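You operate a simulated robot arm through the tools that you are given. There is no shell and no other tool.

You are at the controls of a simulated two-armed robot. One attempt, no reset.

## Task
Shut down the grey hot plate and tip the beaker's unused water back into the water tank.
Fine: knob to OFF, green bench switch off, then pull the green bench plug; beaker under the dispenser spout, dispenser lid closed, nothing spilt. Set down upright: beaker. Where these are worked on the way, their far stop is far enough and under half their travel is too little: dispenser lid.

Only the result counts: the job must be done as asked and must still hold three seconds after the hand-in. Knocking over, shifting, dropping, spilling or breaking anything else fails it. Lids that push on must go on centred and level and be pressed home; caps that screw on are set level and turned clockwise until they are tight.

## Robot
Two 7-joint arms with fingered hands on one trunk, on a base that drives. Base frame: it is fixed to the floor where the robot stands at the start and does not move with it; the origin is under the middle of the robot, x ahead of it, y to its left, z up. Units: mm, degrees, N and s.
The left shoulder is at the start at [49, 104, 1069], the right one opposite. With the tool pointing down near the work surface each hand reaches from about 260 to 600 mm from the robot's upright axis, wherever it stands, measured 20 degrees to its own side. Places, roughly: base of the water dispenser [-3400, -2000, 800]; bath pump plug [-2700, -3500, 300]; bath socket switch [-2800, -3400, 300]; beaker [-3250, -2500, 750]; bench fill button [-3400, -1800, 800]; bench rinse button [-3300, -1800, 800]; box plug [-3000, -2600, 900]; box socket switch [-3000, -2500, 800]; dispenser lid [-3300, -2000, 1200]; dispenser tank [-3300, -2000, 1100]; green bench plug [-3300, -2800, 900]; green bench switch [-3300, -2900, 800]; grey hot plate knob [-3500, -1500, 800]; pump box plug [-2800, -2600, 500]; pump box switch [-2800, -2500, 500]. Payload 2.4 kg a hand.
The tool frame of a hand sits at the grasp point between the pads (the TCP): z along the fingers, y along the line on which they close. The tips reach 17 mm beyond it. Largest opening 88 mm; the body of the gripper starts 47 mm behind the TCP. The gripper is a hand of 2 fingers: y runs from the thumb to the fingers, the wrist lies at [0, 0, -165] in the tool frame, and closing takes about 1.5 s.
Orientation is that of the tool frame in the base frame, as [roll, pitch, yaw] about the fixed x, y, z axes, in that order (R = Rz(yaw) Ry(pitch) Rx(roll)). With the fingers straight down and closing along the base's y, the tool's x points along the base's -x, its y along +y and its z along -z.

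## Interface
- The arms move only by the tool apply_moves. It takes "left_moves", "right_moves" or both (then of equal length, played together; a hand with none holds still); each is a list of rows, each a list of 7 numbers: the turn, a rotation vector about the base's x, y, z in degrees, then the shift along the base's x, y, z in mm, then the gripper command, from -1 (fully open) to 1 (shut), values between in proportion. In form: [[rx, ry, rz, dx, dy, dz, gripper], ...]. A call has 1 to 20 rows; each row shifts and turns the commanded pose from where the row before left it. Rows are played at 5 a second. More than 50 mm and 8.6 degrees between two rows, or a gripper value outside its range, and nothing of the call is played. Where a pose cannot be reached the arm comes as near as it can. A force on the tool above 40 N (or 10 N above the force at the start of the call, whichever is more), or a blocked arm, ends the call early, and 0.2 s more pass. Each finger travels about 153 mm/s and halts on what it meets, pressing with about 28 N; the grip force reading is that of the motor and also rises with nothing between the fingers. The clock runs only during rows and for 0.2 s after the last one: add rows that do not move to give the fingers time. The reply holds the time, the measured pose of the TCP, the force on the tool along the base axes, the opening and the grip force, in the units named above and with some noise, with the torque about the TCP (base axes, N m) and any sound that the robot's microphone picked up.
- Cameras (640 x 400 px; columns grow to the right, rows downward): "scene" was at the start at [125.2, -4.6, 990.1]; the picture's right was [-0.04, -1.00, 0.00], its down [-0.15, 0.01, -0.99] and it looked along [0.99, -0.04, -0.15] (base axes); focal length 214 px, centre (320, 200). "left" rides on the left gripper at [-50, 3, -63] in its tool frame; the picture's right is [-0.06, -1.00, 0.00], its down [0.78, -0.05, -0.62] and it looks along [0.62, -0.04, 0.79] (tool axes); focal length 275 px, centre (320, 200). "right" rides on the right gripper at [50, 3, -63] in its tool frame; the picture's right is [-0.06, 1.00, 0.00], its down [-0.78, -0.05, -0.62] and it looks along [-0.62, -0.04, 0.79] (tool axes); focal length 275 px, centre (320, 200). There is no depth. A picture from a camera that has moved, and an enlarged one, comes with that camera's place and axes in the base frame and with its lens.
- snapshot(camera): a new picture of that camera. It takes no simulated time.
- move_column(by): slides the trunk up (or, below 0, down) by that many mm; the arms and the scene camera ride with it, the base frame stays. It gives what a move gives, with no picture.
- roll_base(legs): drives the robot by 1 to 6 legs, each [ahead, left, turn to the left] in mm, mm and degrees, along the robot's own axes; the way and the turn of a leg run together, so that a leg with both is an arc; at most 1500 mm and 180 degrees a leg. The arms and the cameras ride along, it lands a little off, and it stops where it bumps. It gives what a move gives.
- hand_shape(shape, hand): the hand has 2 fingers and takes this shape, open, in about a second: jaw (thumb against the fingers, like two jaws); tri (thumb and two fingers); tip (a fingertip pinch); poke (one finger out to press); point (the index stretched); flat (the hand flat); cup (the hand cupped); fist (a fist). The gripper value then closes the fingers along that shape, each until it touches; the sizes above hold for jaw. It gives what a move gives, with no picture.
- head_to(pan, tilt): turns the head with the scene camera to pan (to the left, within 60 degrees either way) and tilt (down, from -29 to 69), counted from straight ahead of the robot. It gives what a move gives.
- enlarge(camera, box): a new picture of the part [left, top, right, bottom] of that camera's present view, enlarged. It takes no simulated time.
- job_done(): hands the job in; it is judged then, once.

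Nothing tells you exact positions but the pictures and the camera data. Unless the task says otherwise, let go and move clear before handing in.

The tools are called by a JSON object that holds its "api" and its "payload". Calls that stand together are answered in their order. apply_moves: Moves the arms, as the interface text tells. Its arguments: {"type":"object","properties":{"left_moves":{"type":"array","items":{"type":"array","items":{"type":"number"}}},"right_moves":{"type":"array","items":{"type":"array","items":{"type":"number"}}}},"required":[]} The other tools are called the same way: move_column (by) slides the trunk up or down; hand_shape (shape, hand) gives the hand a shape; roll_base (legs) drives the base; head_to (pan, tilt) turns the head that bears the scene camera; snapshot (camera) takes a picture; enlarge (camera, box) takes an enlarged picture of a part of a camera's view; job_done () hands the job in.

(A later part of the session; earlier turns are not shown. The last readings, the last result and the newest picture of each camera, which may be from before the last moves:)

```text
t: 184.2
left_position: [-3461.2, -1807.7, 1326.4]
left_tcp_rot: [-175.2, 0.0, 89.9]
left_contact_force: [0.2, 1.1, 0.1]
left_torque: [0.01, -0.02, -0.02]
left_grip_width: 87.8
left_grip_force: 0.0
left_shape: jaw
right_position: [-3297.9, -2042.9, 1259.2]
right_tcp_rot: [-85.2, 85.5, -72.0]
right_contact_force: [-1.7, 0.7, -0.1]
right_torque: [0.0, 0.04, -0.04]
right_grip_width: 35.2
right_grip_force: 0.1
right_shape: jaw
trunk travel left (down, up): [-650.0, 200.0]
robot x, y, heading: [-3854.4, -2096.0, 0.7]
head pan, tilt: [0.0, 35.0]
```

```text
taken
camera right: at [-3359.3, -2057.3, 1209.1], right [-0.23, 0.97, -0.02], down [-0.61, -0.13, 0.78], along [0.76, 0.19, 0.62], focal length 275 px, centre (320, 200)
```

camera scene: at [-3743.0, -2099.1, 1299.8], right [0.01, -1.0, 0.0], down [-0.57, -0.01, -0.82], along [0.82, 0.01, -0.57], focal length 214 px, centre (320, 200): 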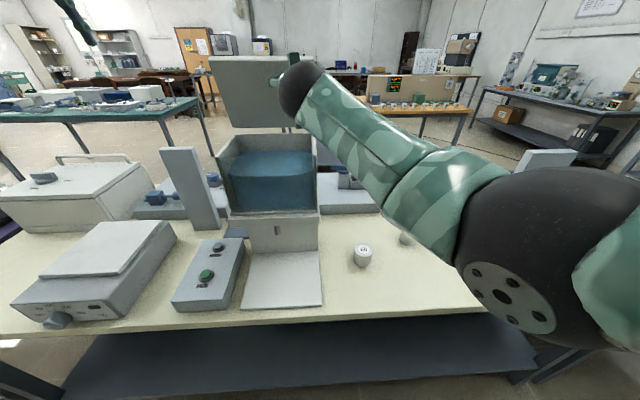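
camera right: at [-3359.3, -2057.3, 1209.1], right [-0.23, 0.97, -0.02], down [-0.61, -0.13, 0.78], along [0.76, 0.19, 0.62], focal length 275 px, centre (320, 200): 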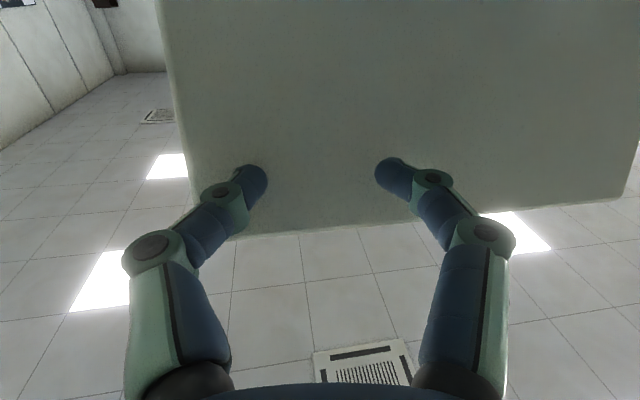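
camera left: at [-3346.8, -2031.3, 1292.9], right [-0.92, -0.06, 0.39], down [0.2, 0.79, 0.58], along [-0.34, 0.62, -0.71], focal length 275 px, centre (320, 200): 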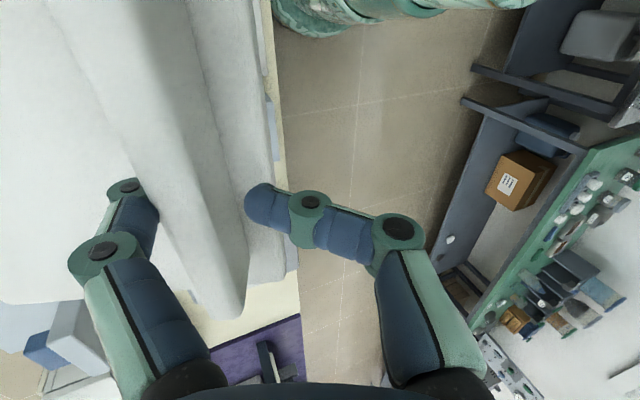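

{"api": "apply_moves", "payload": {"right_moves": [[0, 0, 0, 20, 0, 6, 0.2], [0, 0, 0, 20, 0, 2, 0.2], [0, 0, 0, 20, 0, 0, 0.2], [0, 0, 0, 15, 0, -2, 0.2], [0, 0, 0, 0, 0, 0, 0.2]]}}

{"api": "snapshot", "payload": {"camera": "scene"}}

{"api": "snapshot", "payload": {"camera": "right"}}

```text
t: 185.3
left_position: [-3468.2, -1813.9, 1329.0]
left_tcp_rot: [-175.3, 0.0, 89.6]
left_contact_force: [0.0, 0.5, -0.2]
left_torque: [0.01, -0.03, 0.01]
left_grip_width: 88.4
left_grip_force: 0.1
left_shape: jaw
right_position: [-3229.3, -2050.2, 1266.4]
right_tcp_rot: [-81.7, 85.3, -69.1]
right_contact_force: [-34.9, -14.2, 8.4]
right_torque: [-0.14, -0.04, -0.72]
right_grip_width: 36.0
right_grip_force: 0.0
right_shape: jaw
trunk travel left (down, up): [-650.0, 200.0]
robot x, y, heading: [-3856.9, -2097.7, 0.2]
head pan, tilt: [0.0, 35.0]
stopped in row 5 (right hand): the force on the tool passed its limit at 43 N (the readings are from after the stop); the commanded pose is now the measured one
```

```text
taken
camera scene: at [-3751.7, -2102.2, 1300.6], right [0.01, -1.0, 0.0], down [-0.57, 0.0, -0.82], along [0.82, 0.01, -0.57], focal length 214 px, centre (320, 200)
```

scene: 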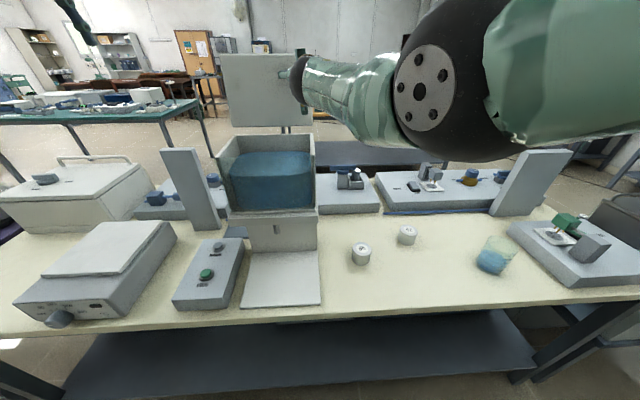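

```text
taken
camera right: at [-3291.8, -2065.2, 1217.7], right [-0.22, 0.98, -0.02], down [-0.62, -0.12, 0.78], along [0.76, 0.18, 0.63], focal length 275 px, centre (320, 200)
```

right: 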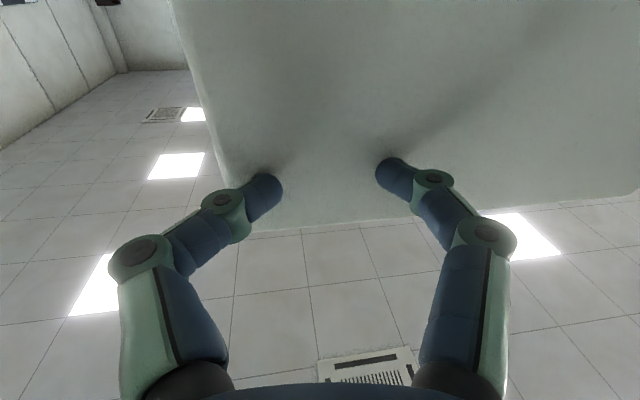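

The lid hit its far stop. I back the hand off slowly and see whether it stays open.

{"api": "apply_moves", "payload": {"right_moves": [[0, 0, 0, -10, 0, 0, 0.2], [0, 0, 0, -15, 0, 0, 0.2], [0, 0, 0, -20, 0, 0, 0.2], [0, 0, 0, -30, 0, 0, 0.2], [0, 0, 0, 0, 0, 0, 0.2]]}}

{"api": "snapshot", "payload": {"camera": "right"}}

{"api": "enlarge", "payload": {"camera": "scene", "box": [180, 20, 360, 220]}}

```text
t: 186.5
left_position: [-3460.9, -1809.4, 1325.4]
left_tcp_rot: [-175.0, 0.0, 89.8]
left_contact_force: [0.0, 0.0, -0.7]
left_torque: [0.0, 0.01, -0.01]
left_grip_width: 88.1
left_grip_force: 0.0
left_shape: jaw
right_position: [-3298.8, -2046.3, 1260.2]
right_tcp_rot: [-88.4, 85.4, -75.4]
right_contact_force: [-0.3, 1.1, 0.1]
right_torque: [0.0, 0.01, 0.0]
right_grip_width: 35.0
right_grip_force: 0.1
right_shape: jaw
trunk travel left (down, up): [-650.0, 200.0]
robot x, y, heading: [-3859.7, -2098.1, 0.6]
head pan, tilt: [0.0, 35.0]
```

```text
taken
camera right: at [-3360.1, -2061.0, 1210.4], right [-0.22, 0.97, -0.02], down [-0.61, -0.12, 0.78], along [0.76, 0.19, 0.62], focal length 275 px, centre (320, 200)
```

right: 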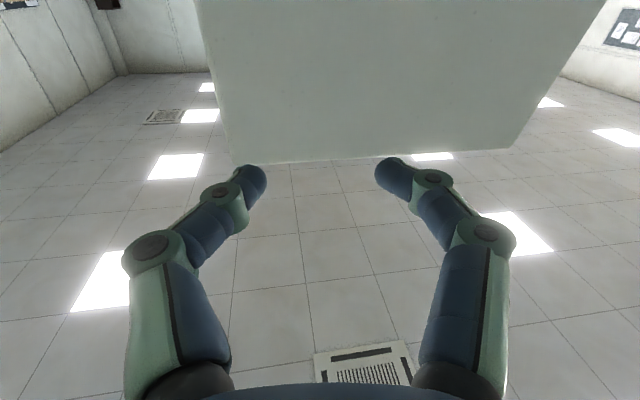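

```text
2.00 times, centred on (270, 120) of scene
camera zoom: at [-3743.2, -2099.2, 1299.7], right [0.01, -1.0, 0.0], down [-0.57, 0.0, -0.82], along [0.82, 0.01, -0.57], focal length 429 px, centre (420, 360)
```

zoom: 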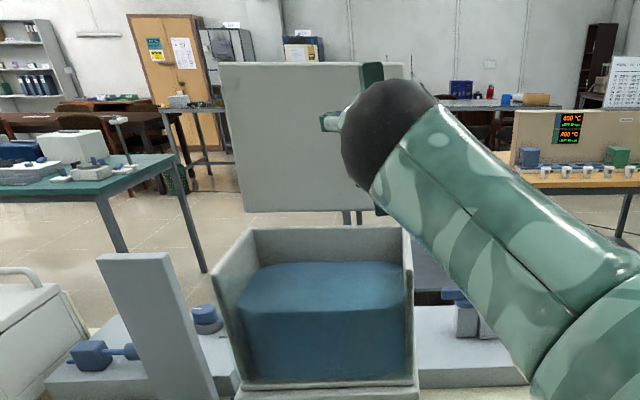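

The lid stays open by itself. Now I withdraw the right hand, and plan to handle the beaker with the left hand held horizontally (roll to pour).

{"api": "apply_moves", "payload": {"right_moves": [[0, 0, 0, -40, 0, 0, 0.2], [0, 0, 0, -40, -10, 0, 0.2], [0, 0, 0, -40, -30, 0, 0.2], [0, 0, -7, -30, -40, 10, 0.2], [0, 0, -7, -10, -40, 10, 0.2], [0, 0, 0, 0, -40, 10, 0.2], [0, 0, 0, 0, 0, 0, 0.2]]}}

{"api": "roll_base", "payload": {"legs": [[-250, 0, 0]]}}

{"api": "apply_moves", "payload": {"left_moves": [[0, -5, 8, 0, 0, -10, -1], [0, 0, 8, 0, 0, -10, -1], [0, 0, 8, 0, 0, -10, -1], [0, 0, 8, 0, 0, -10, -1], [0, 0, 8, 0, 0, -10, -1], [0, 0, 8, 0, 0, -10, -1], [0, 0, 8, 0, 0, -10, -1], [0, 0, 8, 0, 0, -10, -1], [0, 0, 8, 0, 0, -10, -1], [0, 0, 8, 0, 0, -10, -1], [0, 0, 8, 0, 0, -10, -1], [0, 0, 2, 0, 0, 0, -1], [0, 0, 0, 0, 0, 0, -1]]}}

{"api": "snapshot", "payload": {"camera": "scene"}}

```text
refused: row 4 steps farther than a row can; nothing moved
```

```text
t: 188.4
left_position: [-3711.8, -1813.4, 1325.9]
left_tcp_rot: [-175.0, 0.1, 89.7]
left_contact_force: [-0.5, 0.1, 0.1]
left_torque: [0.0, 0.01, -0.02]
left_grip_width: 88.0
left_grip_force: 0.0
left_shape: jaw
right_position: [-3550.8, -2049.4, 1260.1]
right_tcp_rot: [-86.8, 85.3, -74.2]
right_contact_force: [0.9, -0.1, -0.4]
right_torque: [0.04, 0.0, 0.0]
right_grip_width: 35.4
right_grip_force: 0.0
right_shape: jaw
trunk travel left (down, up): [-650.0, 200.0]
robot x, y, heading: [-4106.3, -2103.5, 0.3]
head pan, tilt: [0.0, 35.0]
```

```text
refused: row 1 steps farther than a row can; nothing moved
```

```text
taken
camera scene: at [-3995.4, -2101.3, 1299.9], right [0.0, -1.0, 0.0], down [-0.57, 0.0, -0.82], along [0.82, 0.0, -0.57], focal length 214 px, centre (320, 200)
```

scene: 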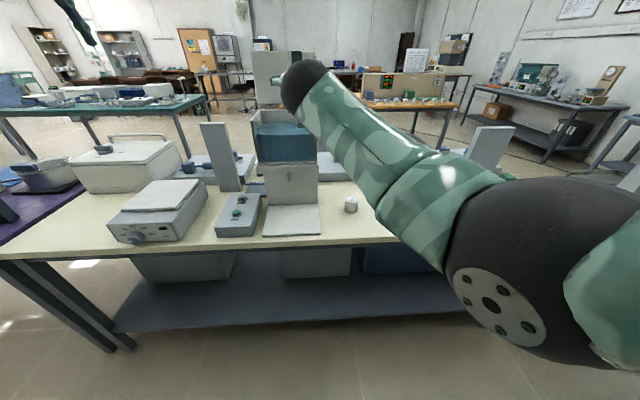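

I backed out safely (lid still open). Now I re-pose both arms with smaller rows.

{"api": "apply_moves", "payload": {"left_moves": [[0, -5, 0, 0, 0, -10, -1], [0, 0, 8, 0, 0, -10, -1], [0, 0, 8, 0, 0, -10, -1], [0, 0, 8, 0, 0, -10, -1], [0, 0, 8, 0, 0, -10, -1], [0, 0, 8, 0, 0, -10, -1], [0, 0, 8, 0, 0, -10, -1], [0, 0, 8, 0, 0, -10, -1], [0, 0, 8, 0, 0, -10, -1], [0, 0, 8, 0, 0, -10, -1], [0, 0, 8, 0, 0, -10, -1], [0, 0, 8, 0, 0, -10, -1], [0, 0, 2, 0, 0, 0, -1], [0, 0, 0, 0, 0, 0, -1]], "right_moves": [[0, 0, -7, 0, -20, 0, 0.2], [0, 0, -7, 0, -20, 0, 0.2], [0, 0, 0, 0, -30, 5, 0.2], [0, 0, 0, 0, -30, 5, 0.2], [0, 0, 0, 0, -30, 5, 0.2], [0, 0, 0, 0, -30, 5, 0.2], [0, 0, 0, 0, -30, 0, 0.2], [0, 0, 0, 0, -20, 0, 0.2], [0, 0, 0, 0, 0, 0, 0.2], [0, 0, 0, 0, 0, 0, 0.2], [0, 0, 0, 0, 0, 0, 0.2], [0, 0, 0, 0, 0, 0, 0.2], [0, 0, 0, 0, 0, 0, 0.2], [0, 0, 0, 0, 0, 0, 0.2]]}}

{"api": "snapshot", "payload": {"camera": "scene"}}

```text
t: 191.4
left_position: [-3712.1, -1813.3, 1206.4]
left_tcp_rot: [-180.0, 0.1, 179.8]
left_contact_force: [0.5, -0.9, 0.3]
left_torque: [-0.01, 0.03, 0.0]
left_grip_width: 88.0
left_grip_force: 0.0
left_shape: jaw
right_position: [-3547.3, -2257.3, 1277.6]
right_tcp_rot: [-87.4, 85.5, -88.7]
right_contact_force: [0.1, 0.8, 0.2]
right_torque: [-0.01, -0.01, 0.02]
right_grip_width: 35.3
right_grip_force: 0.0
right_shape: jaw
trunk travel left (down, up): [-650.0, 200.0]
robot x, y, heading: [-4106.9, -2105.6, 0.2]
head pan, tilt: [0.0, 35.0]
```

```text
taken
camera scene: at [-3994.4, -2101.4, 1299.8], right [0.0, -1.0, 0.0], down [-0.57, 0.0, -0.82], along [0.82, 0.0, -0.57], focal length 214 px, centre (320, 200)
```

scene: 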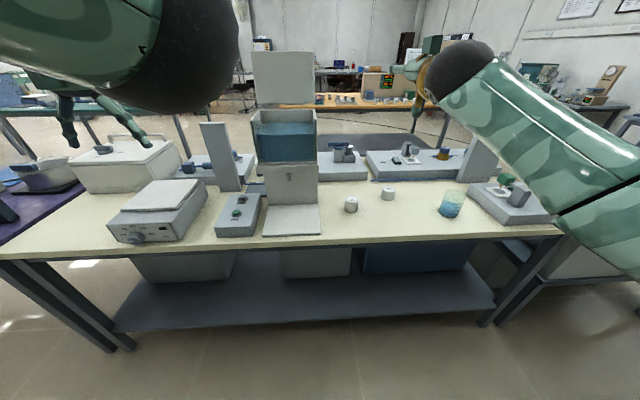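

{"api": "apply_moves", "payload": {"left_moves": [[0, 0, 0, 0, 0, 40, -1], [0, 0, 0, 0, 0, 40, -1], [0, 0, 0, 0, 0, 40, -1], [0, 0, 0, 0, 0, 40, -1], [0, -8.2, 0, -3, 0, -16, -1], [0, -8.2, 0, -3, 0, -16, -1], [0, -8.2, 0, -3, 0, -16, -1], [0, -8.2, 0, -3, 0, -16, -1], [0, -8.2, 0, -3, 0, -16, -1], [0, -8.2, 0, -3, 0, -16, -1], [0, -8.2, 0, -3, 0, -16, -1], [0, -8.2, 0, -3, 0, -16, -1], [0, -8.2, 0, -3, 0, -16, -1], [0, -8.2, 0, -3, 0, -16, -1], [0, -8.0, 0, -3, 0, -16, -1], [0, 0, 0, 0, 0, 0, -1]], "right_moves": [[0, 0, 0, -20, 0, 10, 0.2], [0, 0, 0, -20, 0, 10, 0.2], [0, 0, 0, -20, 0, 10, 0.2], [0, 0, 0, -20, 0, 10, 0.2], [0, 0, 0, -20, 0, 10, 0.2], [0, 0, 0, -20, 0, 10, 0.2], [0, 0, 0, -20, 0, 10, 0.2], [0, 0, 0, -20, 0, 10, 0.2], [0, 0, 0, 0, 0, 10, 0.2], [0, 0, 0, 0, 0, 0, 0.2], [0, 0, 0, 0, 0, 0, 0.2], [0, 0, 0, 0, 0, 0, 0.2], [0, 0, 0, 0, 0, 0, 0.2], [0, 0, 0, 0, 0, 0, 0.2], [0, 0, 0, 0, 0, 0, 0.2], [0, 0, 0, 0, 0, 0, 0.2]]}}

```text
t: 194.3
left_position: [-3702.2, -1796.5, 1299.5]
left_tcp_rot: [85.1, 87.9, 86.1]
left_contact_force: [0.6, 0.4, -0.1]
left_torque: [0.03, 0.0, 0.0]
left_grip_width: 87.9
left_grip_force: 0.1
left_shape: jaw
left hand out of reach, approached as far as the arm can: row 7
right_position: [-3710.4, -2260.6, 1370.3]
right_tcp_rot: [-87.4, 85.4, -88.7]
right_contact_force: [0.5, -0.3, -0.7]
right_torque: [-0.04, -0.01, 0.04]
right_grip_width: 35.3
right_grip_force: 0.1
right_shape: jaw
trunk travel left (down, up): [-650.0, 200.0]
robot x, y, heading: [-4110.8, -2103.0, 0.3]
head pan, tilt: [0.0, 35.0]
stopped in row 14 (left hand): the arm was blocked; the commanded pose is now the measured one
```

{"api": "roll_base", "payload": {"legs": [[0, -630, -0.3]]}}

{"api": "move_column", "payload": {"by": -350}}

{"api": "snapshot", "payload": {"camera": "left"}}

{"api": "snapshot", "payload": {"camera": "scene"}}

```text
t: 197.9
left_position: [-3699.9, -2453.8, 1296.7]
left_tcp_rot: [90.9, 88.0, 90.6]
left_contact_force: [-0.8, 0.3, -0.4]
left_torque: [0.0, 0.0, 0.0]
left_grip_width: 88.1
left_grip_force: 0.1
left_shape: jaw
right_position: [-3718.6, -2916.7, 1370.8]
right_tcp_rot: [-87.4, 85.5, -90.1]
right_contact_force: [0.0, 0.7, 0.7]
right_torque: [-0.01, -0.02, 0.0]
right_grip_width: 35.1
right_grip_force: 0.1
right_shape: jaw
trunk travel left (down, up): [-650.0, 200.0]
robot x, y, heading: [-4112.4, -2746.2, -1.2]
head pan, tilt: [0.0, 35.0]
```

```text
t: 201.3
left_position: [-3700.0, -2453.5, 946.7]
left_tcp_rot: [90.9, 87.9, 90.6]
left_contact_force: [1.1, 0.7, 0.3]
left_torque: [0.01, 0.01, 0.0]
left_grip_width: 88.0
left_grip_force: 0.0
left_shape: jaw
right_position: [-3702.3, -2916.7, 983.9]
right_tcp_rot: [-136.9, 83.3, -139.3]
right_contact_force: [0.3, -0.2, -0.8]
right_torque: [0.0, -0.01, -0.01]
right_grip_width: 35.1
right_grip_force: 0.0
right_shape: jaw
trunk travel left (down, up): [-300.0, 550.0]
robot x, y, heading: [-4112.0, -2746.6, -1.3]
head pan, tilt: [0.0, 35.0]
```

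```text
taken
camera left: at [-3762.4, -2450.6, 997.0], right [-0.01, -1.0, 0.03], down [-0.62, -0.02, -0.79], along [0.79, -0.02, -0.62], focal length 275 px, centre (320, 200)
```

left: 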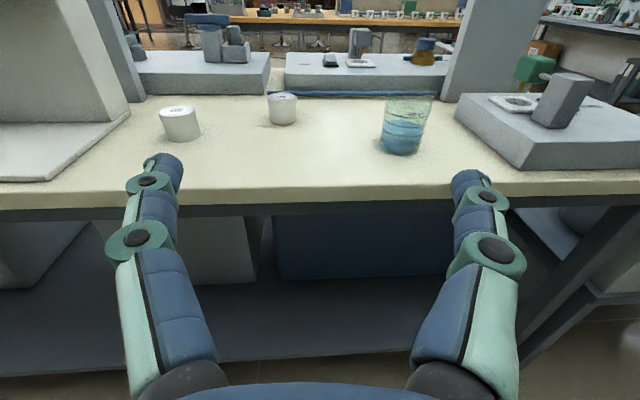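

```text
taken
camera scene: at [-3992.7, -2750.9, 948.2], right [-0.02, -1.0, 0.0], down [-0.57, 0.01, -0.82], along [0.82, -0.02, -0.57], focal length 214 px, centre (320, 200)
```

scene: 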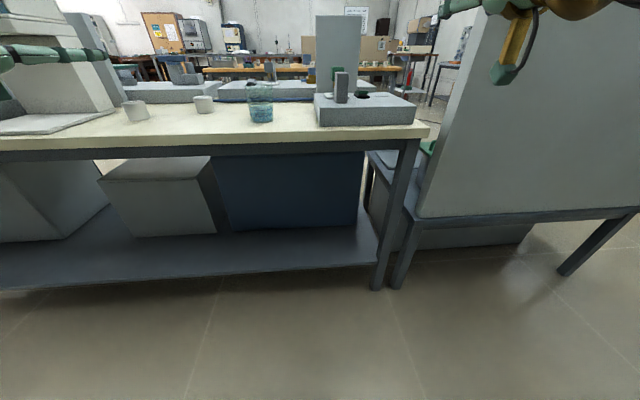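

The beaker stands at about (−3350, −2592), rim ≈ 74 mm. I bring the left hand down and across in front of the bench, then drive forward.

{"api": "apply_moves", "payload": {"left_moves": [[-2.1, 0, 0, 0, -26, -24, -1], [0, 0, 0, 0, -26, -24, -1], [0, 0, 0, 0, -26, -24, -1], [0, 0, 0, 0, -26, -24, -1], [0, 0, 0, 0, -26, -14, -1], [0, 0, 0, 0, 0, 0, -1]]}}

{"api": "roll_base", "payload": {"legs": [[150, 0, 1.3]]}}

{"api": "snapshot", "payload": {"camera": "left"}}

```text
t: 202.7
left_position: [-3697.3, -2569.7, 840.4]
left_tcp_rot: [80.4, 85.6, 79.2]
left_contact_force: [0.2, -0.5, 0.3]
left_torque: [0.01, 0.01, 0.01]
left_grip_width: 88.1
left_grip_force: 0.1
left_shape: jaw
right_position: [-3701.8, -2915.5, 985.1]
right_tcp_rot: [-136.9, 83.2, -139.5]
right_contact_force: [0.0, -0.1, 0.5]
right_torque: [-0.01, 0.0, 0.01]
right_grip_width: 35.0
right_grip_force: 0.0
right_shape: jaw
trunk travel left (down, up): [-300.0, 550.0]
robot x, y, heading: [-4110.0, -2745.6, -1.2]
head pan, tilt: [0.0, 35.0]
```

```text
t: 204.1
left_position: [-3555.0, -2561.2, 838.3]
left_tcp_rot: [85.1, 85.6, 85.2]
left_contact_force: [-0.5, 0.0, 0.9]
left_torque: [-0.01, -0.04, -0.01]
left_grip_width: 87.8
left_grip_force: 0.0
left_shape: jaw
right_position: [-3546.9, -2905.6, 984.8]
right_tcp_rot: [-137.1, 83.2, -137.9]
right_contact_force: [0.8, 0.1, 0.3]
right_torque: [0.02, -0.04, 0.02]
right_grip_width: 35.1
right_grip_force: 0.1
right_shape: jaw
trunk travel left (down, up): [-300.0, 550.0]
robot x, y, heading: [-3964.0, -2745.5, 0.4]
head pan, tilt: [0.0, 35.0]
```

```text
taken
camera left: at [-3617.5, -2560.9, 887.8], right [0.0, -1.0, -0.01], down [-0.61, 0.01, -0.79], along [0.79, 0.01, -0.61], focal length 275 px, centre (320, 200)
```

left: 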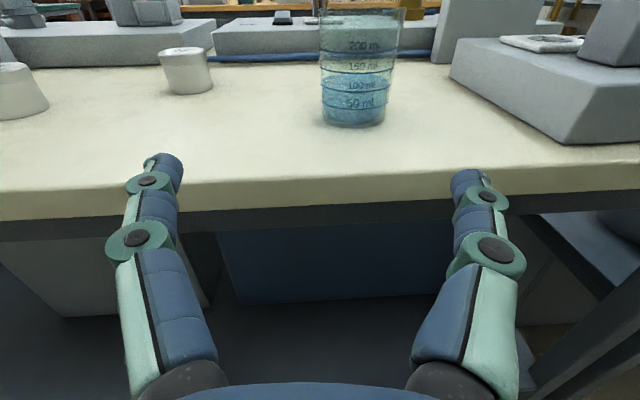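

The hand's roll is off by about 4°; I correct it and check.

{"api": "apply_moves", "payload": {"left_moves": [[-4.3, 0, 0, 0, 0, 0, -1], [0, 0, 0, 0, 0, 0, -1], [0, 0, 0, 0, 0, 0, -1]]}}

{"api": "snapshot", "payload": {"camera": "left"}}

```text
t: 204.9
left_position: [-3553.0, -2559.8, 838.1]
left_tcp_rot: [70.3, 89.3, 70.2]
left_contact_force: [0.5, 0.0, 0.2]
left_torque: [0.0, 0.0, -0.02]
left_grip_width: 87.8
left_grip_force: 0.0
left_shape: jaw
right_position: [-3546.4, -2905.5, 984.4]
right_tcp_rot: [-137.1, 83.2, -138.1]
right_contact_force: [-0.4, 0.7, 0.0]
right_torque: [0.0, -0.01, 0.0]
right_grip_width: 34.9
right_grip_force: 0.0
right_shape: jaw
trunk travel left (down, up): [-300.0, 550.0]
robot x, y, heading: [-3963.6, -2750.9, 0.7]
head pan, tilt: [0.0, 35.0]
```

```text
taken
camera left: at [-3617.5, -2556.2, 887.2], right [0.0, -1.0, 0.05], down [-0.62, -0.04, -0.79], along [0.79, -0.03, -0.61], focal length 275 px, centre (320, 200)
```

left: 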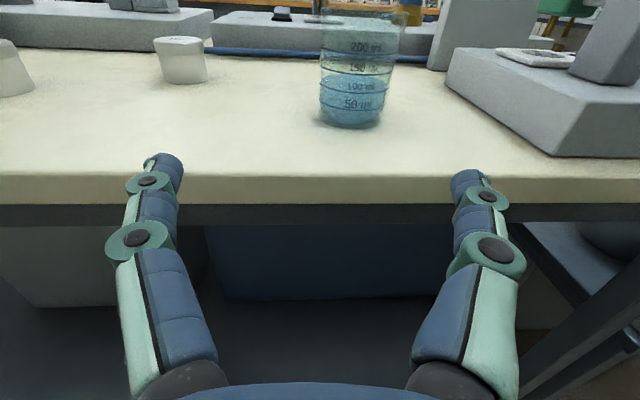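

Beaker centre ≈ (−3346, −2592.5), diameter ≈ 68, height ≈ 84. I align in y and z, then drive 80 mm forward.

{"api": "apply_moves", "payload": {"left_moves": [[0, 0, 0, 0, -17, -4, -1], [0, 0, 0, 0, -16, -4, -1], [0, 0, 0, 0, 0, 0, -1]]}}

{"api": "roll_base", "payload": {"legs": [[75, 0, -0.5]]}}

{"api": "snapshot", "payload": {"camera": "left"}}

{"api": "snapshot", "payload": {"camera": "scene"}}

```text
t: 205.7
left_position: [-3551.9, -2583.1, 836.0]
left_tcp_rot: [77.0, 85.5, 76.2]
left_contact_force: [0.9, 0.0, 0.0]
left_torque: [0.02, 0.0, 0.03]
left_grip_width: 88.3
left_grip_force: 0.1
left_shape: jaw
right_position: [-3547.8, -2905.9, 984.9]
right_tcp_rot: [-137.0, 83.2, -138.0]
right_contact_force: [0.2, -0.3, -0.3]
right_torque: [0.04, -0.01, 0.02]
right_grip_width: 35.0
right_grip_force: 0.0
right_shape: jaw
trunk travel left (down, up): [-300.0, 550.0]
robot x, y, heading: [-3963.3, -2748.7, 0.3]
head pan, tilt: [0.0, 35.0]
```

```text
t: 206.7
left_position: [-3476.9, -2585.6, 834.9]
left_tcp_rot: [80.6, 85.5, 79.1]
left_contact_force: [-0.4, 1.0, 0.5]
left_torque: [0.01, -0.01, -0.01]
left_grip_width: 88.0
left_grip_force: 0.0
left_shape: jaw
right_position: [-3472.7, -2909.7, 984.9]
right_tcp_rot: [-137.0, 83.1, -138.4]
right_contact_force: [0.6, -0.6, -0.1]
right_torque: [0.01, -0.02, 0.05]
right_grip_width: 35.1
right_grip_force: 0.0
right_shape: jaw
trunk travel left (down, up): [-300.0, 550.0]
robot x, y, heading: [-3889.6, -2748.5, 0.0]
head pan, tilt: [0.0, 35.0]
```

```text
taken
camera left: at [-3540.4, -2583.9, 883.1], right [-0.03, -1.0, -0.01], down [-0.61, 0.03, -0.79], along [0.79, -0.01, -0.61], focal length 275 px, centre (320, 200)
```

left: 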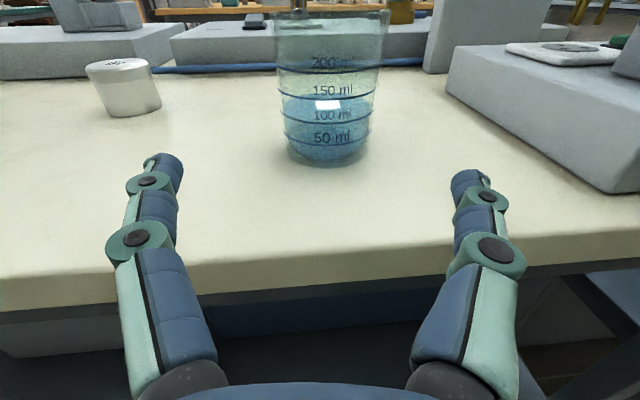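

```text
taken
camera scene: at [-3768.0, -2749.5, 948.2], right [0.0, -1.0, 0.0], down [-0.57, 0.0, -0.82], along [0.82, 0.0, -0.57], focal length 214 px, centre (320, 200)
```

scene: 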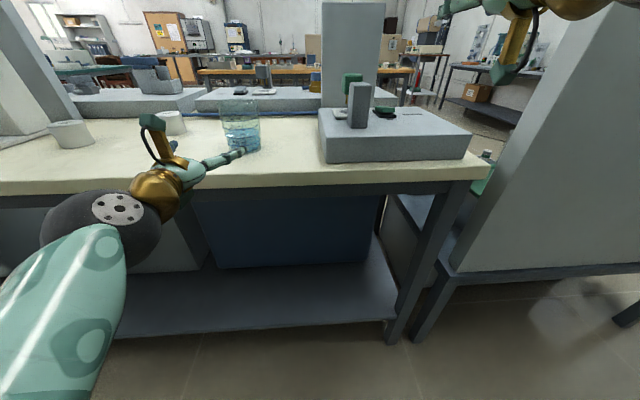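

The arm only levels properly when the hand is ~190 mm left of the robot axis, so I restore that and shift the base instead.

{"api": "apply_moves", "payload": {"left_moves": [[0, 0, 0, 0, 15, -3, -1], [-4.4, 0, 0, 0, 12, -3, -1], [0, 0, 0, 0, 0, 0, -1], [0, 0, 0, 0, 0, 0, -1]]}}

{"api": "roll_base", "payload": {"legs": [[40, -35, 0]]}}

{"api": "snapshot", "payload": {"camera": "left"}}

```text
t: 207.7
left_position: [-3475.7, -2559.3, 828.0]
left_tcp_rot: [-7.2, 89.3, -8.7]
left_contact_force: [-0.6, -0.7, 0.3]
left_torque: [0.0, -0.02, 0.01]
left_grip_width: 88.1
left_grip_force: 0.1
left_shape: jaw
right_position: [-3472.6, -2908.7, 984.7]
right_tcp_rot: [-137.0, 83.2, -138.5]
right_contact_force: [0.3, 0.0, 0.5]
right_torque: [0.04, 0.03, 0.0]
right_grip_width: 35.3
right_grip_force: 0.0
right_shape: jaw
trunk travel left (down, up): [-300.0, 550.0]
robot x, y, heading: [-3885.2, -2746.7, -0.1]
head pan, tilt: [0.0, 35.0]
```

```text
t: 208.7
left_position: [-3436.2, -2593.2, 827.7]
left_tcp_rot: [-6.6, 89.1, -8.0]
left_contact_force: [-0.3, -0.2, 0.1]
left_torque: [0.0, 0.0, 0.0]
left_grip_width: 87.9
left_grip_force: 0.0
left_shape: jaw
right_position: [-3434.0, -2943.6, 985.0]
right_tcp_rot: [-137.0, 83.2, -138.5]
right_contact_force: [0.8, 0.5, -0.2]
right_torque: [0.01, 0.01, -0.01]
right_grip_width: 35.3
right_grip_force: 0.0
right_shape: jaw
trunk travel left (down, up): [-300.0, 550.0]
robot x, y, heading: [-3846.9, -2784.0, 0.0]
head pan, tilt: [0.0, 35.0]
```

```text
taken
camera left: at [-3499.7, -2587.9, 876.7], right [-0.03, -1.0, 0.06], down [-0.61, -0.04, -0.79], along [0.79, -0.06, -0.61], focal length 275 px, centre (320, 200)
```

left: 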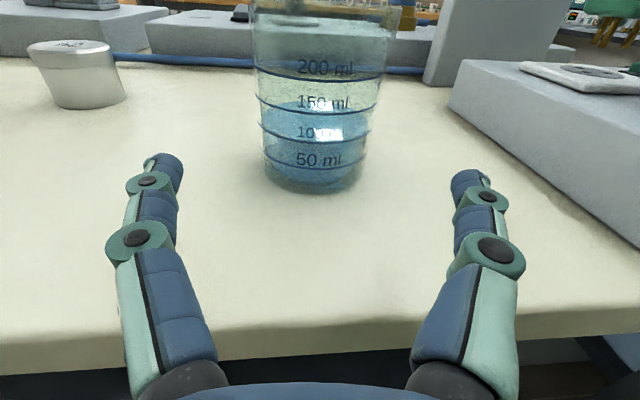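

Nicely centred. I advance around the beaker in steps.

{"api": "apply_moves", "payload": {"left_moves": [[0, 0, 0, 15, 0, -1, -1], [0, 0, 0, 15, 0, 0, -1], [0, 0, 0, 15, 0, 0, -1], [0, 0, 0, 0, 0, 0, -1]]}}

{"api": "snapshot", "payload": {"camera": "left"}}

{"api": "enlarge", "payload": {"camera": "scene", "box": [120, 60, 320, 200]}}

```text
t: 209.7
left_position: [-3390.5, -2593.5, 826.6]
left_tcp_rot: [-6.9, 89.2, -8.3]
left_contact_force: [0.2, -0.2, 0.1]
left_torque: [0.01, -0.01, 0.02]
left_grip_width: 88.1
left_grip_force: 0.1
left_shape: jaw
right_position: [-3434.3, -2944.0, 984.4]
right_tcp_rot: [-137.1, 83.1, -138.5]
right_contact_force: [-0.5, 0.3, 0.7]
right_torque: [-0.03, 0.05, 0.02]
right_grip_width: 35.2
right_grip_force: 0.1
right_shape: jaw
trunk travel left (down, up): [-300.0, 550.0]
robot x, y, heading: [-3847.7, -2783.0, -0.2]
head pan, tilt: [0.0, 35.0]
```

```text
taken
camera left: at [-3453.6, -2587.5, 876.0], right [-0.03, -1.0, 0.06], down [-0.61, -0.04, -0.79], along [0.79, -0.06, -0.61], focal length 275 px, centre (320, 200)
```

left: 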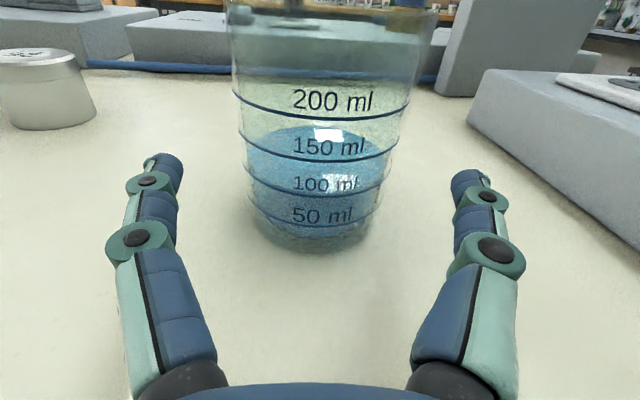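

```text
2.86 times, centred on (220, 130) of scene
camera zoom: at [-3728.5, -2783.9, 948.1], right [0.0, -1.0, 0.0], down [-0.57, 0.0, -0.82], along [0.82, 0.0, -0.57], focal length 613 px, centre (606, 400)
```

zoom: 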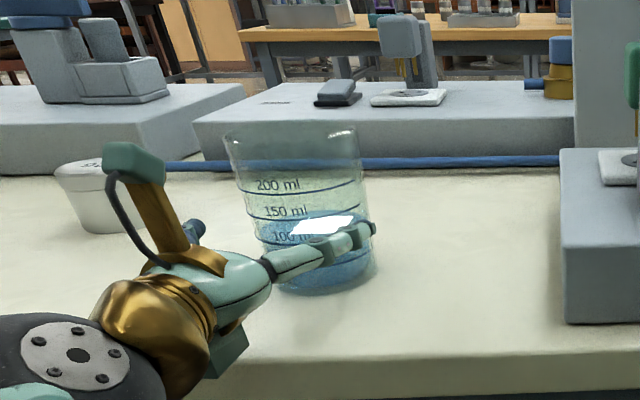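

{"api": "apply_moves", "payload": {"left_moves": [[0, 0, 0, 12, 0, 0, -1], [0, 0, 0, 12, 0, 0, -1], [0, 0, 0, 10, 0, 0, -1], [0, 0, 0, 0, 0, 0, -1]]}}

{"api": "snapshot", "payload": {"camera": "left"}}

```text
t: 210.7
left_position: [-3355.8, -2591.8, 826.5]
left_tcp_rot: [-5.7, 89.2, -7.0]
left_contact_force: [0.3, 0.4, 0.1]
left_torque: [-0.02, -0.01, -0.02]
left_grip_width: 88.3
left_grip_force: 0.1
left_shape: jaw
right_position: [-3433.8, -2943.6, 985.9]
right_tcp_rot: [-137.2, 83.1, -138.5]
right_contact_force: [0.5, 0.6, 0.1]
right_torque: [0.02, 0.02, -0.01]
right_grip_width: 35.2
right_grip_force: 0.1
right_shape: jaw
trunk travel left (down, up): [-300.0, 550.0]
robot x, y, heading: [-3850.4, -2780.0, 0.0]
head pan, tilt: [0.0, 35.0]
```

```text
taken
camera left: at [-3419.5, -2586.6, 876.2], right [-0.03, -1.0, 0.06], down [-0.61, -0.04, -0.79], along [0.79, -0.06, -0.61], focal length 275 px, centre (320, 200)
```

left: 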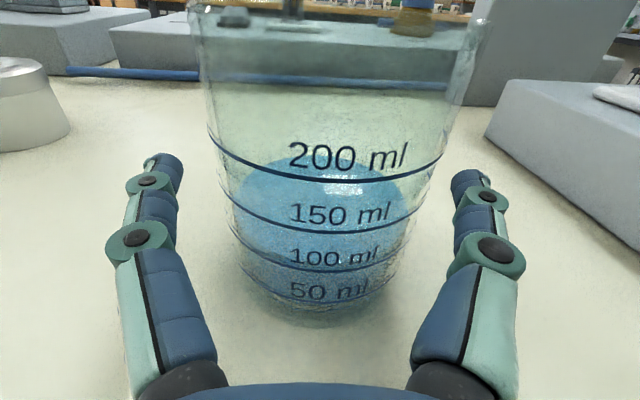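

{"api": "apply_moves", "payload": {"left_moves": [[0, 0, 0, 0, 0, 0, -0.7], [0, 0, 0, 0, 0, 0, -0.5], [0, 0, 0, 0, 0, 0, -0.3], [0, 0, 0, 0, 0, 0, -0.1], [0, 0, 0, 0, 0, 0, 0], [0, 0, 0, 0, 0, 0, 0], [0, 0, 0, 0, 0, 0, 0]]}}

{"api": "snapshot", "payload": {"camera": "left"}}

{"api": "enlarge", "payload": {"camera": "scene", "box": [120, 60, 320, 200]}}

```text
t: 212.3
left_position: [-3355.8, -2591.8, 827.2]
left_tcp_rot: [-6.5, 89.2, -7.8]
left_contact_force: [-0.5, 0.2, -1.0]
left_torque: [-0.01, -0.05, -0.02]
left_grip_width: 56.5
left_grip_force: 27.7
left_shape: jaw
right_position: [-3434.0, -2943.1, 984.4]
right_tcp_rot: [-137.0, 83.1, -138.5]
right_contact_force: [0.0, -0.3, -0.6]
right_torque: [0.03, 0.01, 0.0]
right_grip_width: 35.3
right_grip_force: 0.0
right_shape: jaw
trunk travel left (down, up): [-300.0, 550.0]
robot x, y, heading: [-3849.3, -2780.2, -0.3]
head pan, tilt: [0.0, 35.0]
```

```text
taken
camera left: at [-3419.8, -2586.6, 876.1], right [-0.03, -1.0, 0.06], down [-0.61, -0.04, -0.79], along [0.79, -0.06, -0.61], focal length 275 px, centre (320, 200)
```

left: 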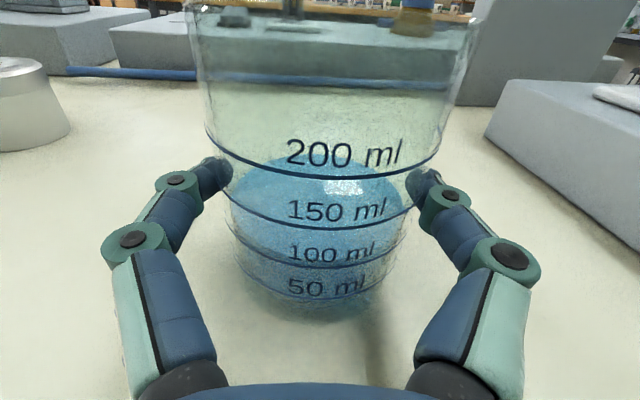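

```text
2.86 times, centred on (220, 130) of scene
camera zoom: at [-3728.5, -2783.9, 948.1], right [0.0, -1.0, 0.0], down [-0.57, 0.0, -0.82], along [0.82, 0.0, -0.57], focal length 613 px, centre (606, 400)
```

zoom: 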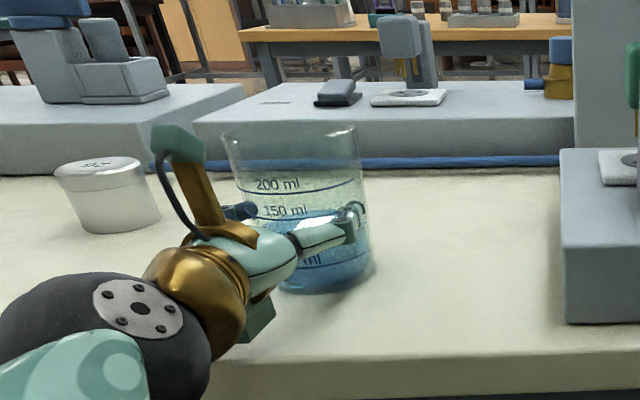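

The beaker is gripped (56.5 mm). I lift it with the trunk: first a small test lift.

{"api": "move_column", "payload": {"by": 25}}

{"api": "snapshot", "payload": {"camera": "left"}}

{"api": "enlarge", "payload": {"camera": "scene", "box": [120, 60, 320, 200]}}

```text
t: 213.0
left_position: [-3356.5, -2593.8, 852.4]
left_tcp_rot: [-6.2, 89.1, -7.4]
left_contact_force: [-0.2, 0.6, -1.4]
left_torque: [-0.02, 0.02, 0.01]
left_grip_width: 56.5
left_grip_force: 27.9
left_shape: jaw
right_position: [-3434.0, -2944.2, 1010.6]
right_tcp_rot: [-137.3, 83.1, -138.6]
right_contact_force: [-0.1, -0.6, -0.1]
right_torque: [-0.01, 0.01, 0.01]
right_grip_width: 35.5
right_grip_force: 0.1
right_shape: jaw
trunk travel left (down, up): [-325.0, 525.0]
robot x, y, heading: [-3849.2, -2781.9, -0.0]
head pan, tilt: [0.0, 35.0]
```

```text
taken
camera left: at [-3420.5, -2587.9, 900.4], right [-0.03, -1.0, 0.06], down [-0.61, -0.04, -0.79], along [0.79, -0.06, -0.61], focal length 275 px, centre (320, 200)
```

left: 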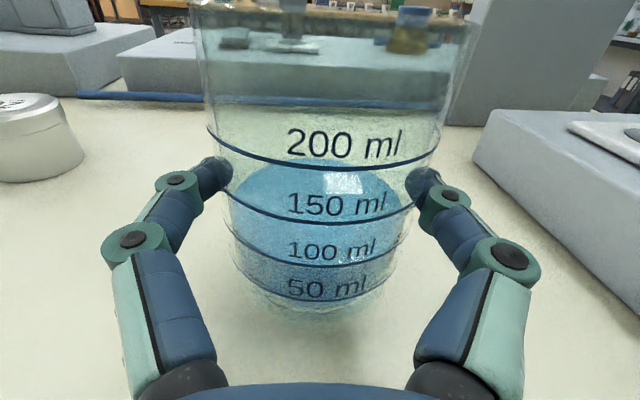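

```text
2.86 times, centred on (220, 130) of scene
camera zoom: at [-3729.2, -2783.8, 973.2], right [0.0, -1.0, 0.0], down [-0.57, 0.0, -0.82], along [0.82, 0.0, -0.57], focal length 613 px, centre (606, 400)
```

zoom: 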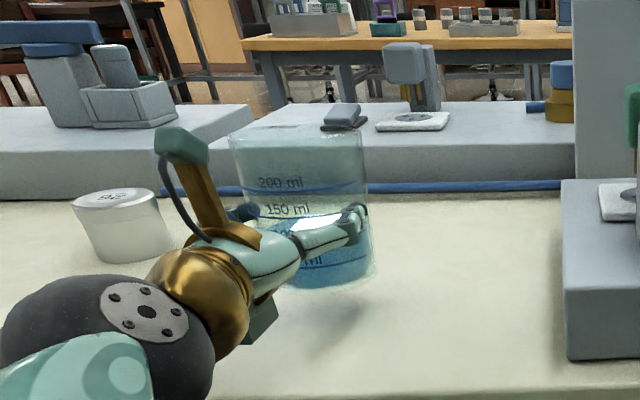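

The lift holds steady. I raise the trunk to pouring height, back off, drive to the dispenser.

{"api": "move_column", "payload": {"by": 370}}

{"api": "roll_base", "payload": {"legs": [[-250, 0, 0], [0, 627, 0]]}}

{"api": "snapshot", "payload": {"camera": "scene"}}

{"api": "snapshot", "payload": {"camera": "left"}}

```text
t: 216.6
left_position: [-3356.6, -2594.2, 1220.9]
left_tcp_rot: [-6.4, 89.1, -7.7]
left_contact_force: [-0.2, 0.0, -1.4]
left_torque: [0.02, 0.02, 0.01]
left_grip_width: 56.4
left_grip_force: 28.0
left_shape: jaw
right_position: [-3433.1, -2943.0, 1379.8]
right_tcp_rot: [-137.2, 83.1, -138.6]
right_contact_force: [0.0, 0.5, 0.9]
right_torque: [0.02, 0.0, -0.01]
right_grip_width: 35.3
right_grip_force: 0.2
right_shape: jaw
trunk travel left (down, up): [-695.0, 155.0]
robot x, y, heading: [-3848.2, -2782.3, 0.1]
head pan, tilt: [0.0, 35.0]
```

```text
t: 221.5
left_position: [-3607.6, -1972.5, 1221.8]
left_tcp_rot: [-8.4, 89.3, -10.4]
left_contact_force: [-0.7, 0.9, -2.4]
left_torque: [0.03, 0.07, -0.03]
left_grip_width: 56.2
left_grip_force: 28.2
left_shape: jaw
right_position: [-3687.6, -2322.7, 1380.9]
right_tcp_rot: [-137.0, 83.1, -138.9]
right_contact_force: [-0.6, -0.3, -0.1]
right_torque: [0.01, 0.0, -0.01]
right_grip_width: 34.9
right_grip_force: 0.1
right_shape: jaw
trunk travel left (down, up): [-695.0, 155.0]
robot x, y, heading: [-4100.4, -2160.5, -0.7]
head pan, tilt: [0.0, 35.0]
```

```text
taken
camera scene: at [-3987.5, -2158.8, 1344.8], right [-0.01, -1.0, 0.0], down [-0.57, 0.01, -0.82], along [0.82, -0.01, -0.57], focal length 214 px, centre (320, 200)
```

scene: 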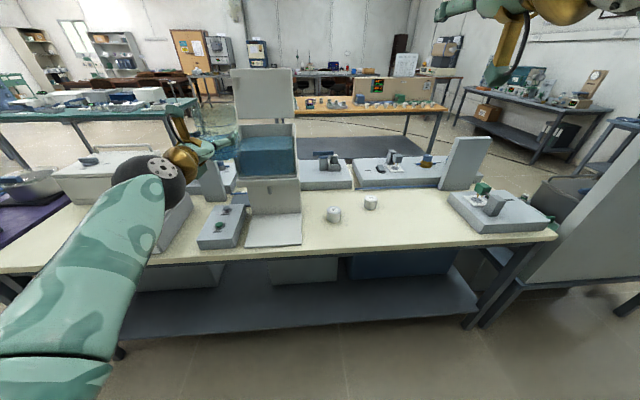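

```text
taken
camera left: at [-3670.6, -1966.5, 1270.5], right [-0.04, -1.0, 0.06], down [-0.61, -0.03, -0.79], along [0.79, -0.07, -0.61], focal length 275 px, centre (320, 200)
```

left: 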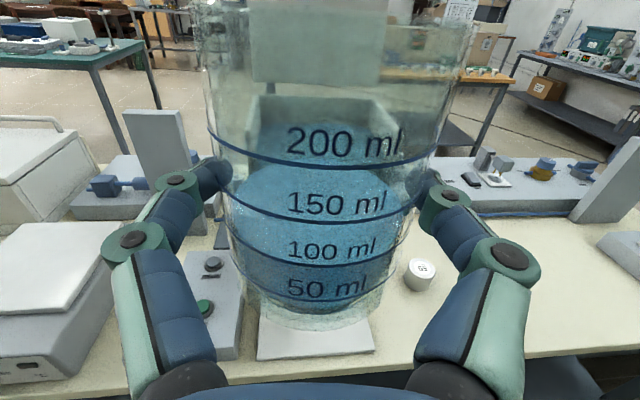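

I refine the tank opening's position before moving over it.

{"api": "enlarge", "payload": {"camera": "scene", "box": [200, 60, 320, 190]}}

```text
3.08 times, centred on (260, 125) of scene
camera zoom: at [-3987.5, -2158.8, 1344.8], right [-0.01, -1.0, 0.0], down [-0.57, 0.01, -0.82], along [0.82, -0.01, -0.57], focal length 660 px, centre (505, 431)
```

zoom: 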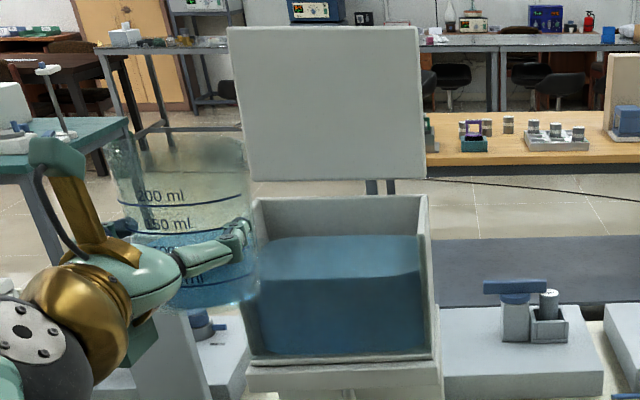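

Tank opening: x ≈ −3373…−3240, y ≈ −1897…−2075, rim z ≈ 1138. I drive forward with the beaker above rim height.

{"api": "roll_base", "payload": {"legs": [[0, 0, 0.7], [265, 0, 0]]}}

{"api": "snapshot", "payload": {"camera": "left"}}

{"api": "snapshot", "payload": {"camera": "scene"}}

```text
t: 223.7
left_position: [-3348.1, -1972.4, 1221.6]
left_tcp_rot: [-7.2, 89.2, -8.9]
left_contact_force: [0.7, 0.1, -2.2]
left_torque: [-0.01, 0.05, 0.05]
left_grip_width: 56.3
left_grip_force: 28.0
left_shape: jaw
right_position: [-3427.7, -2319.9, 1379.1]
right_tcp_rot: [-137.3, 83.1, -139.0]
right_contact_force: [-0.2, -0.7, 0.4]
right_torque: [0.01, 0.02, 0.0]
right_grip_width: 34.9
right_grip_force: 0.1
right_shape: jaw
trunk travel left (down, up): [-695.0, 155.0]
robot x, y, heading: [-3841.5, -2162.9, -0.6]
head pan, tilt: [0.0, 35.0]
```

```text
taken
camera left: at [-3411.7, -1965.5, 1270.1], right [-0.03, -1.0, 0.06], down [-0.61, -0.03, -0.79], along [0.79, -0.06, -0.61], focal length 275 px, centre (320, 200)
```

left: 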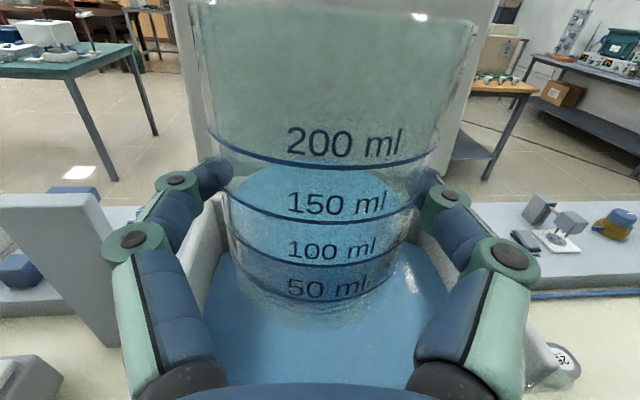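

```text
taken
camera scene: at [-3727.5, -2159.4, 1344.7], right [-0.01, -1.0, 0.0], down [-0.57, 0.0, -0.82], along [0.82, -0.01, -0.57], focal length 214 px, centre (320, 200)
```

scene: 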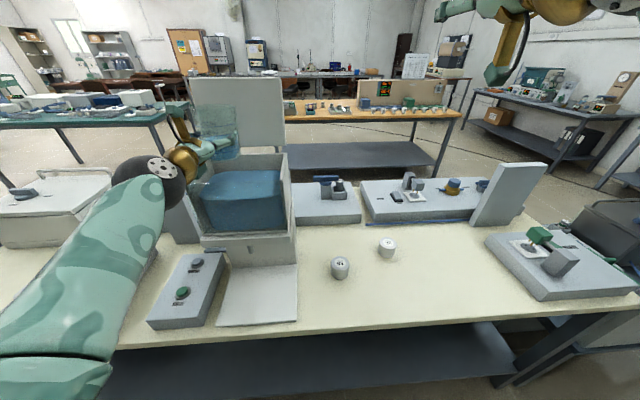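

The beaker hovers at the tank's front. I extend 38 mm further over its middle.

{"api": "apply_moves", "payload": {"left_moves": [[0, 0, 0, 10, 2, 0, 0], [0, 0, 0, 10, 2, 0, 0], [0, 0, 0, 10, 2, 0, 0], [0, 0, 0, 8, 2, 0, 0], [0, 0, 0, 0, 0, 0, 0]]}}

{"api": "enlarge", "payload": {"camera": "scene", "box": [160, 70, 320, 250]}}

```text
t: 224.9
left_position: [-3311.5, -1961.8, 1221.5]
left_tcp_rot: [-7.0, 89.2, -8.7]
left_contact_force: [0.7, -0.5, -2.0]
left_torque: [-0.01, 0.07, -0.01]
left_grip_width: 56.2
left_grip_force: 27.3
left_shape: jaw
right_position: [-3427.3, -2321.6, 1380.0]
right_tcp_rot: [-137.1, 83.1, -138.8]
right_contact_force: [-0.1, -0.2, -0.3]
right_torque: [0.01, 0.01, 0.0]
right_grip_width: 35.0
right_grip_force: 0.0
right_shape: jaw
trunk travel left (down, up): [-695.0, 155.0]
robot x, y, heading: [-3841.9, -2158.9, -0.4]
head pan, tilt: [0.0, 35.0]
```

```text
2.22 times, centred on (240, 160) of scene
camera zoom: at [-3728.5, -2159.4, 1344.8], right [-0.01, -1.0, 0.0], down [-0.57, 0.0, -0.82], along [0.82, -0.01, -0.57], focal length 477 px, centre (498, 289)
```

zoom: 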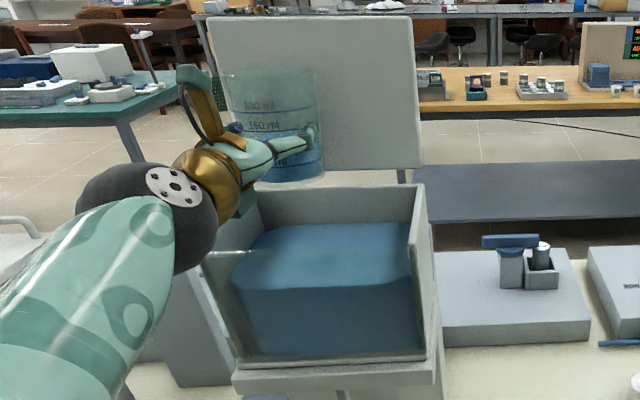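

Everything is clear. I shift 8 mm to the left and start rolling the beaker slowly (pouring toward −y, inside the tank).

{"api": "apply_moves", "payload": {"left_moves": [[0, 0, 0, 0, 4, 0, 0], [0, 0, 0, 0, 4, 0, 0], [4, 0, 0, 0, 0, 0, 0], [4, 0, 0, 0, 0, 0, 0], [4, 0, 0, 0, 0, 0, 0], [4, 0, 0, 0, 0, 0, 0], [4, 0, 0, 0, 0, 0, 0], [4, 0, 0, 0, 0, 0, 0], [4, 0, 0, 0, 0, 0, 0], [0, 0, 0, 0, 0, 0, 0]]}}

{"api": "enlarge", "payload": {"camera": "scene", "box": [160, 70, 320, 250]}}

{"api": "snapshot", "payload": {"camera": "left"}}

```text
t: 227.1
left_position: [-3311.4, -1955.5, 1221.4]
left_tcp_rot: [90.2, 61.9, 88.3]
left_contact_force: [0.1, -0.8, -1.7]
left_torque: [-0.03, 0.04, 0.0]
left_grip_width: 55.9
left_grip_force: 27.7
left_shape: jaw
right_position: [-3427.3, -2321.6, 1380.2]
right_tcp_rot: [-136.9, 83.0, -138.7]
right_contact_force: [0.9, -0.3, 0.5]
right_torque: [-0.01, 0.0, 0.0]
right_grip_width: 35.3
right_grip_force: 0.1
right_shape: jaw
trunk travel left (down, up): [-695.0, 155.0]
robot x, y, heading: [-3839.0, -2155.2, -0.4]
head pan, tilt: [0.0, 35.0]
```

```text
2.22 times, centred on (240, 160) of scene
camera zoom: at [-3728.5, -2159.4, 1344.8], right [-0.01, -1.0, 0.0], down [-0.57, 0.0, -0.82], along [0.82, -0.01, -0.57], focal length 477 px, centre (498, 289)
```

zoom: 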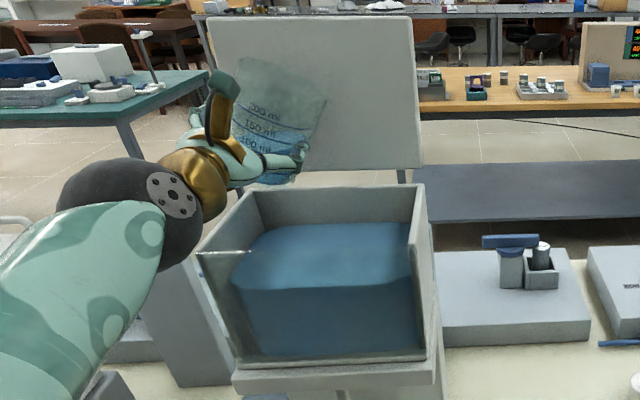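

```text
taken
camera left: at [-3375.0, -1973.2, 1267.2], right [-0.03, -0.91, -0.41], down [-0.61, 0.35, -0.71], along [0.79, 0.23, -0.57], focal length 275 px, centre (320, 200)
```

left: 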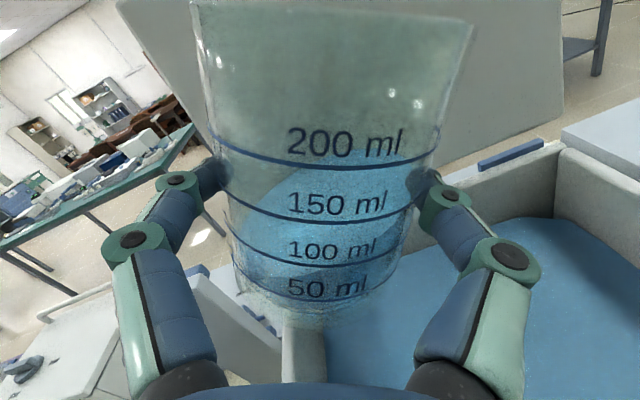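

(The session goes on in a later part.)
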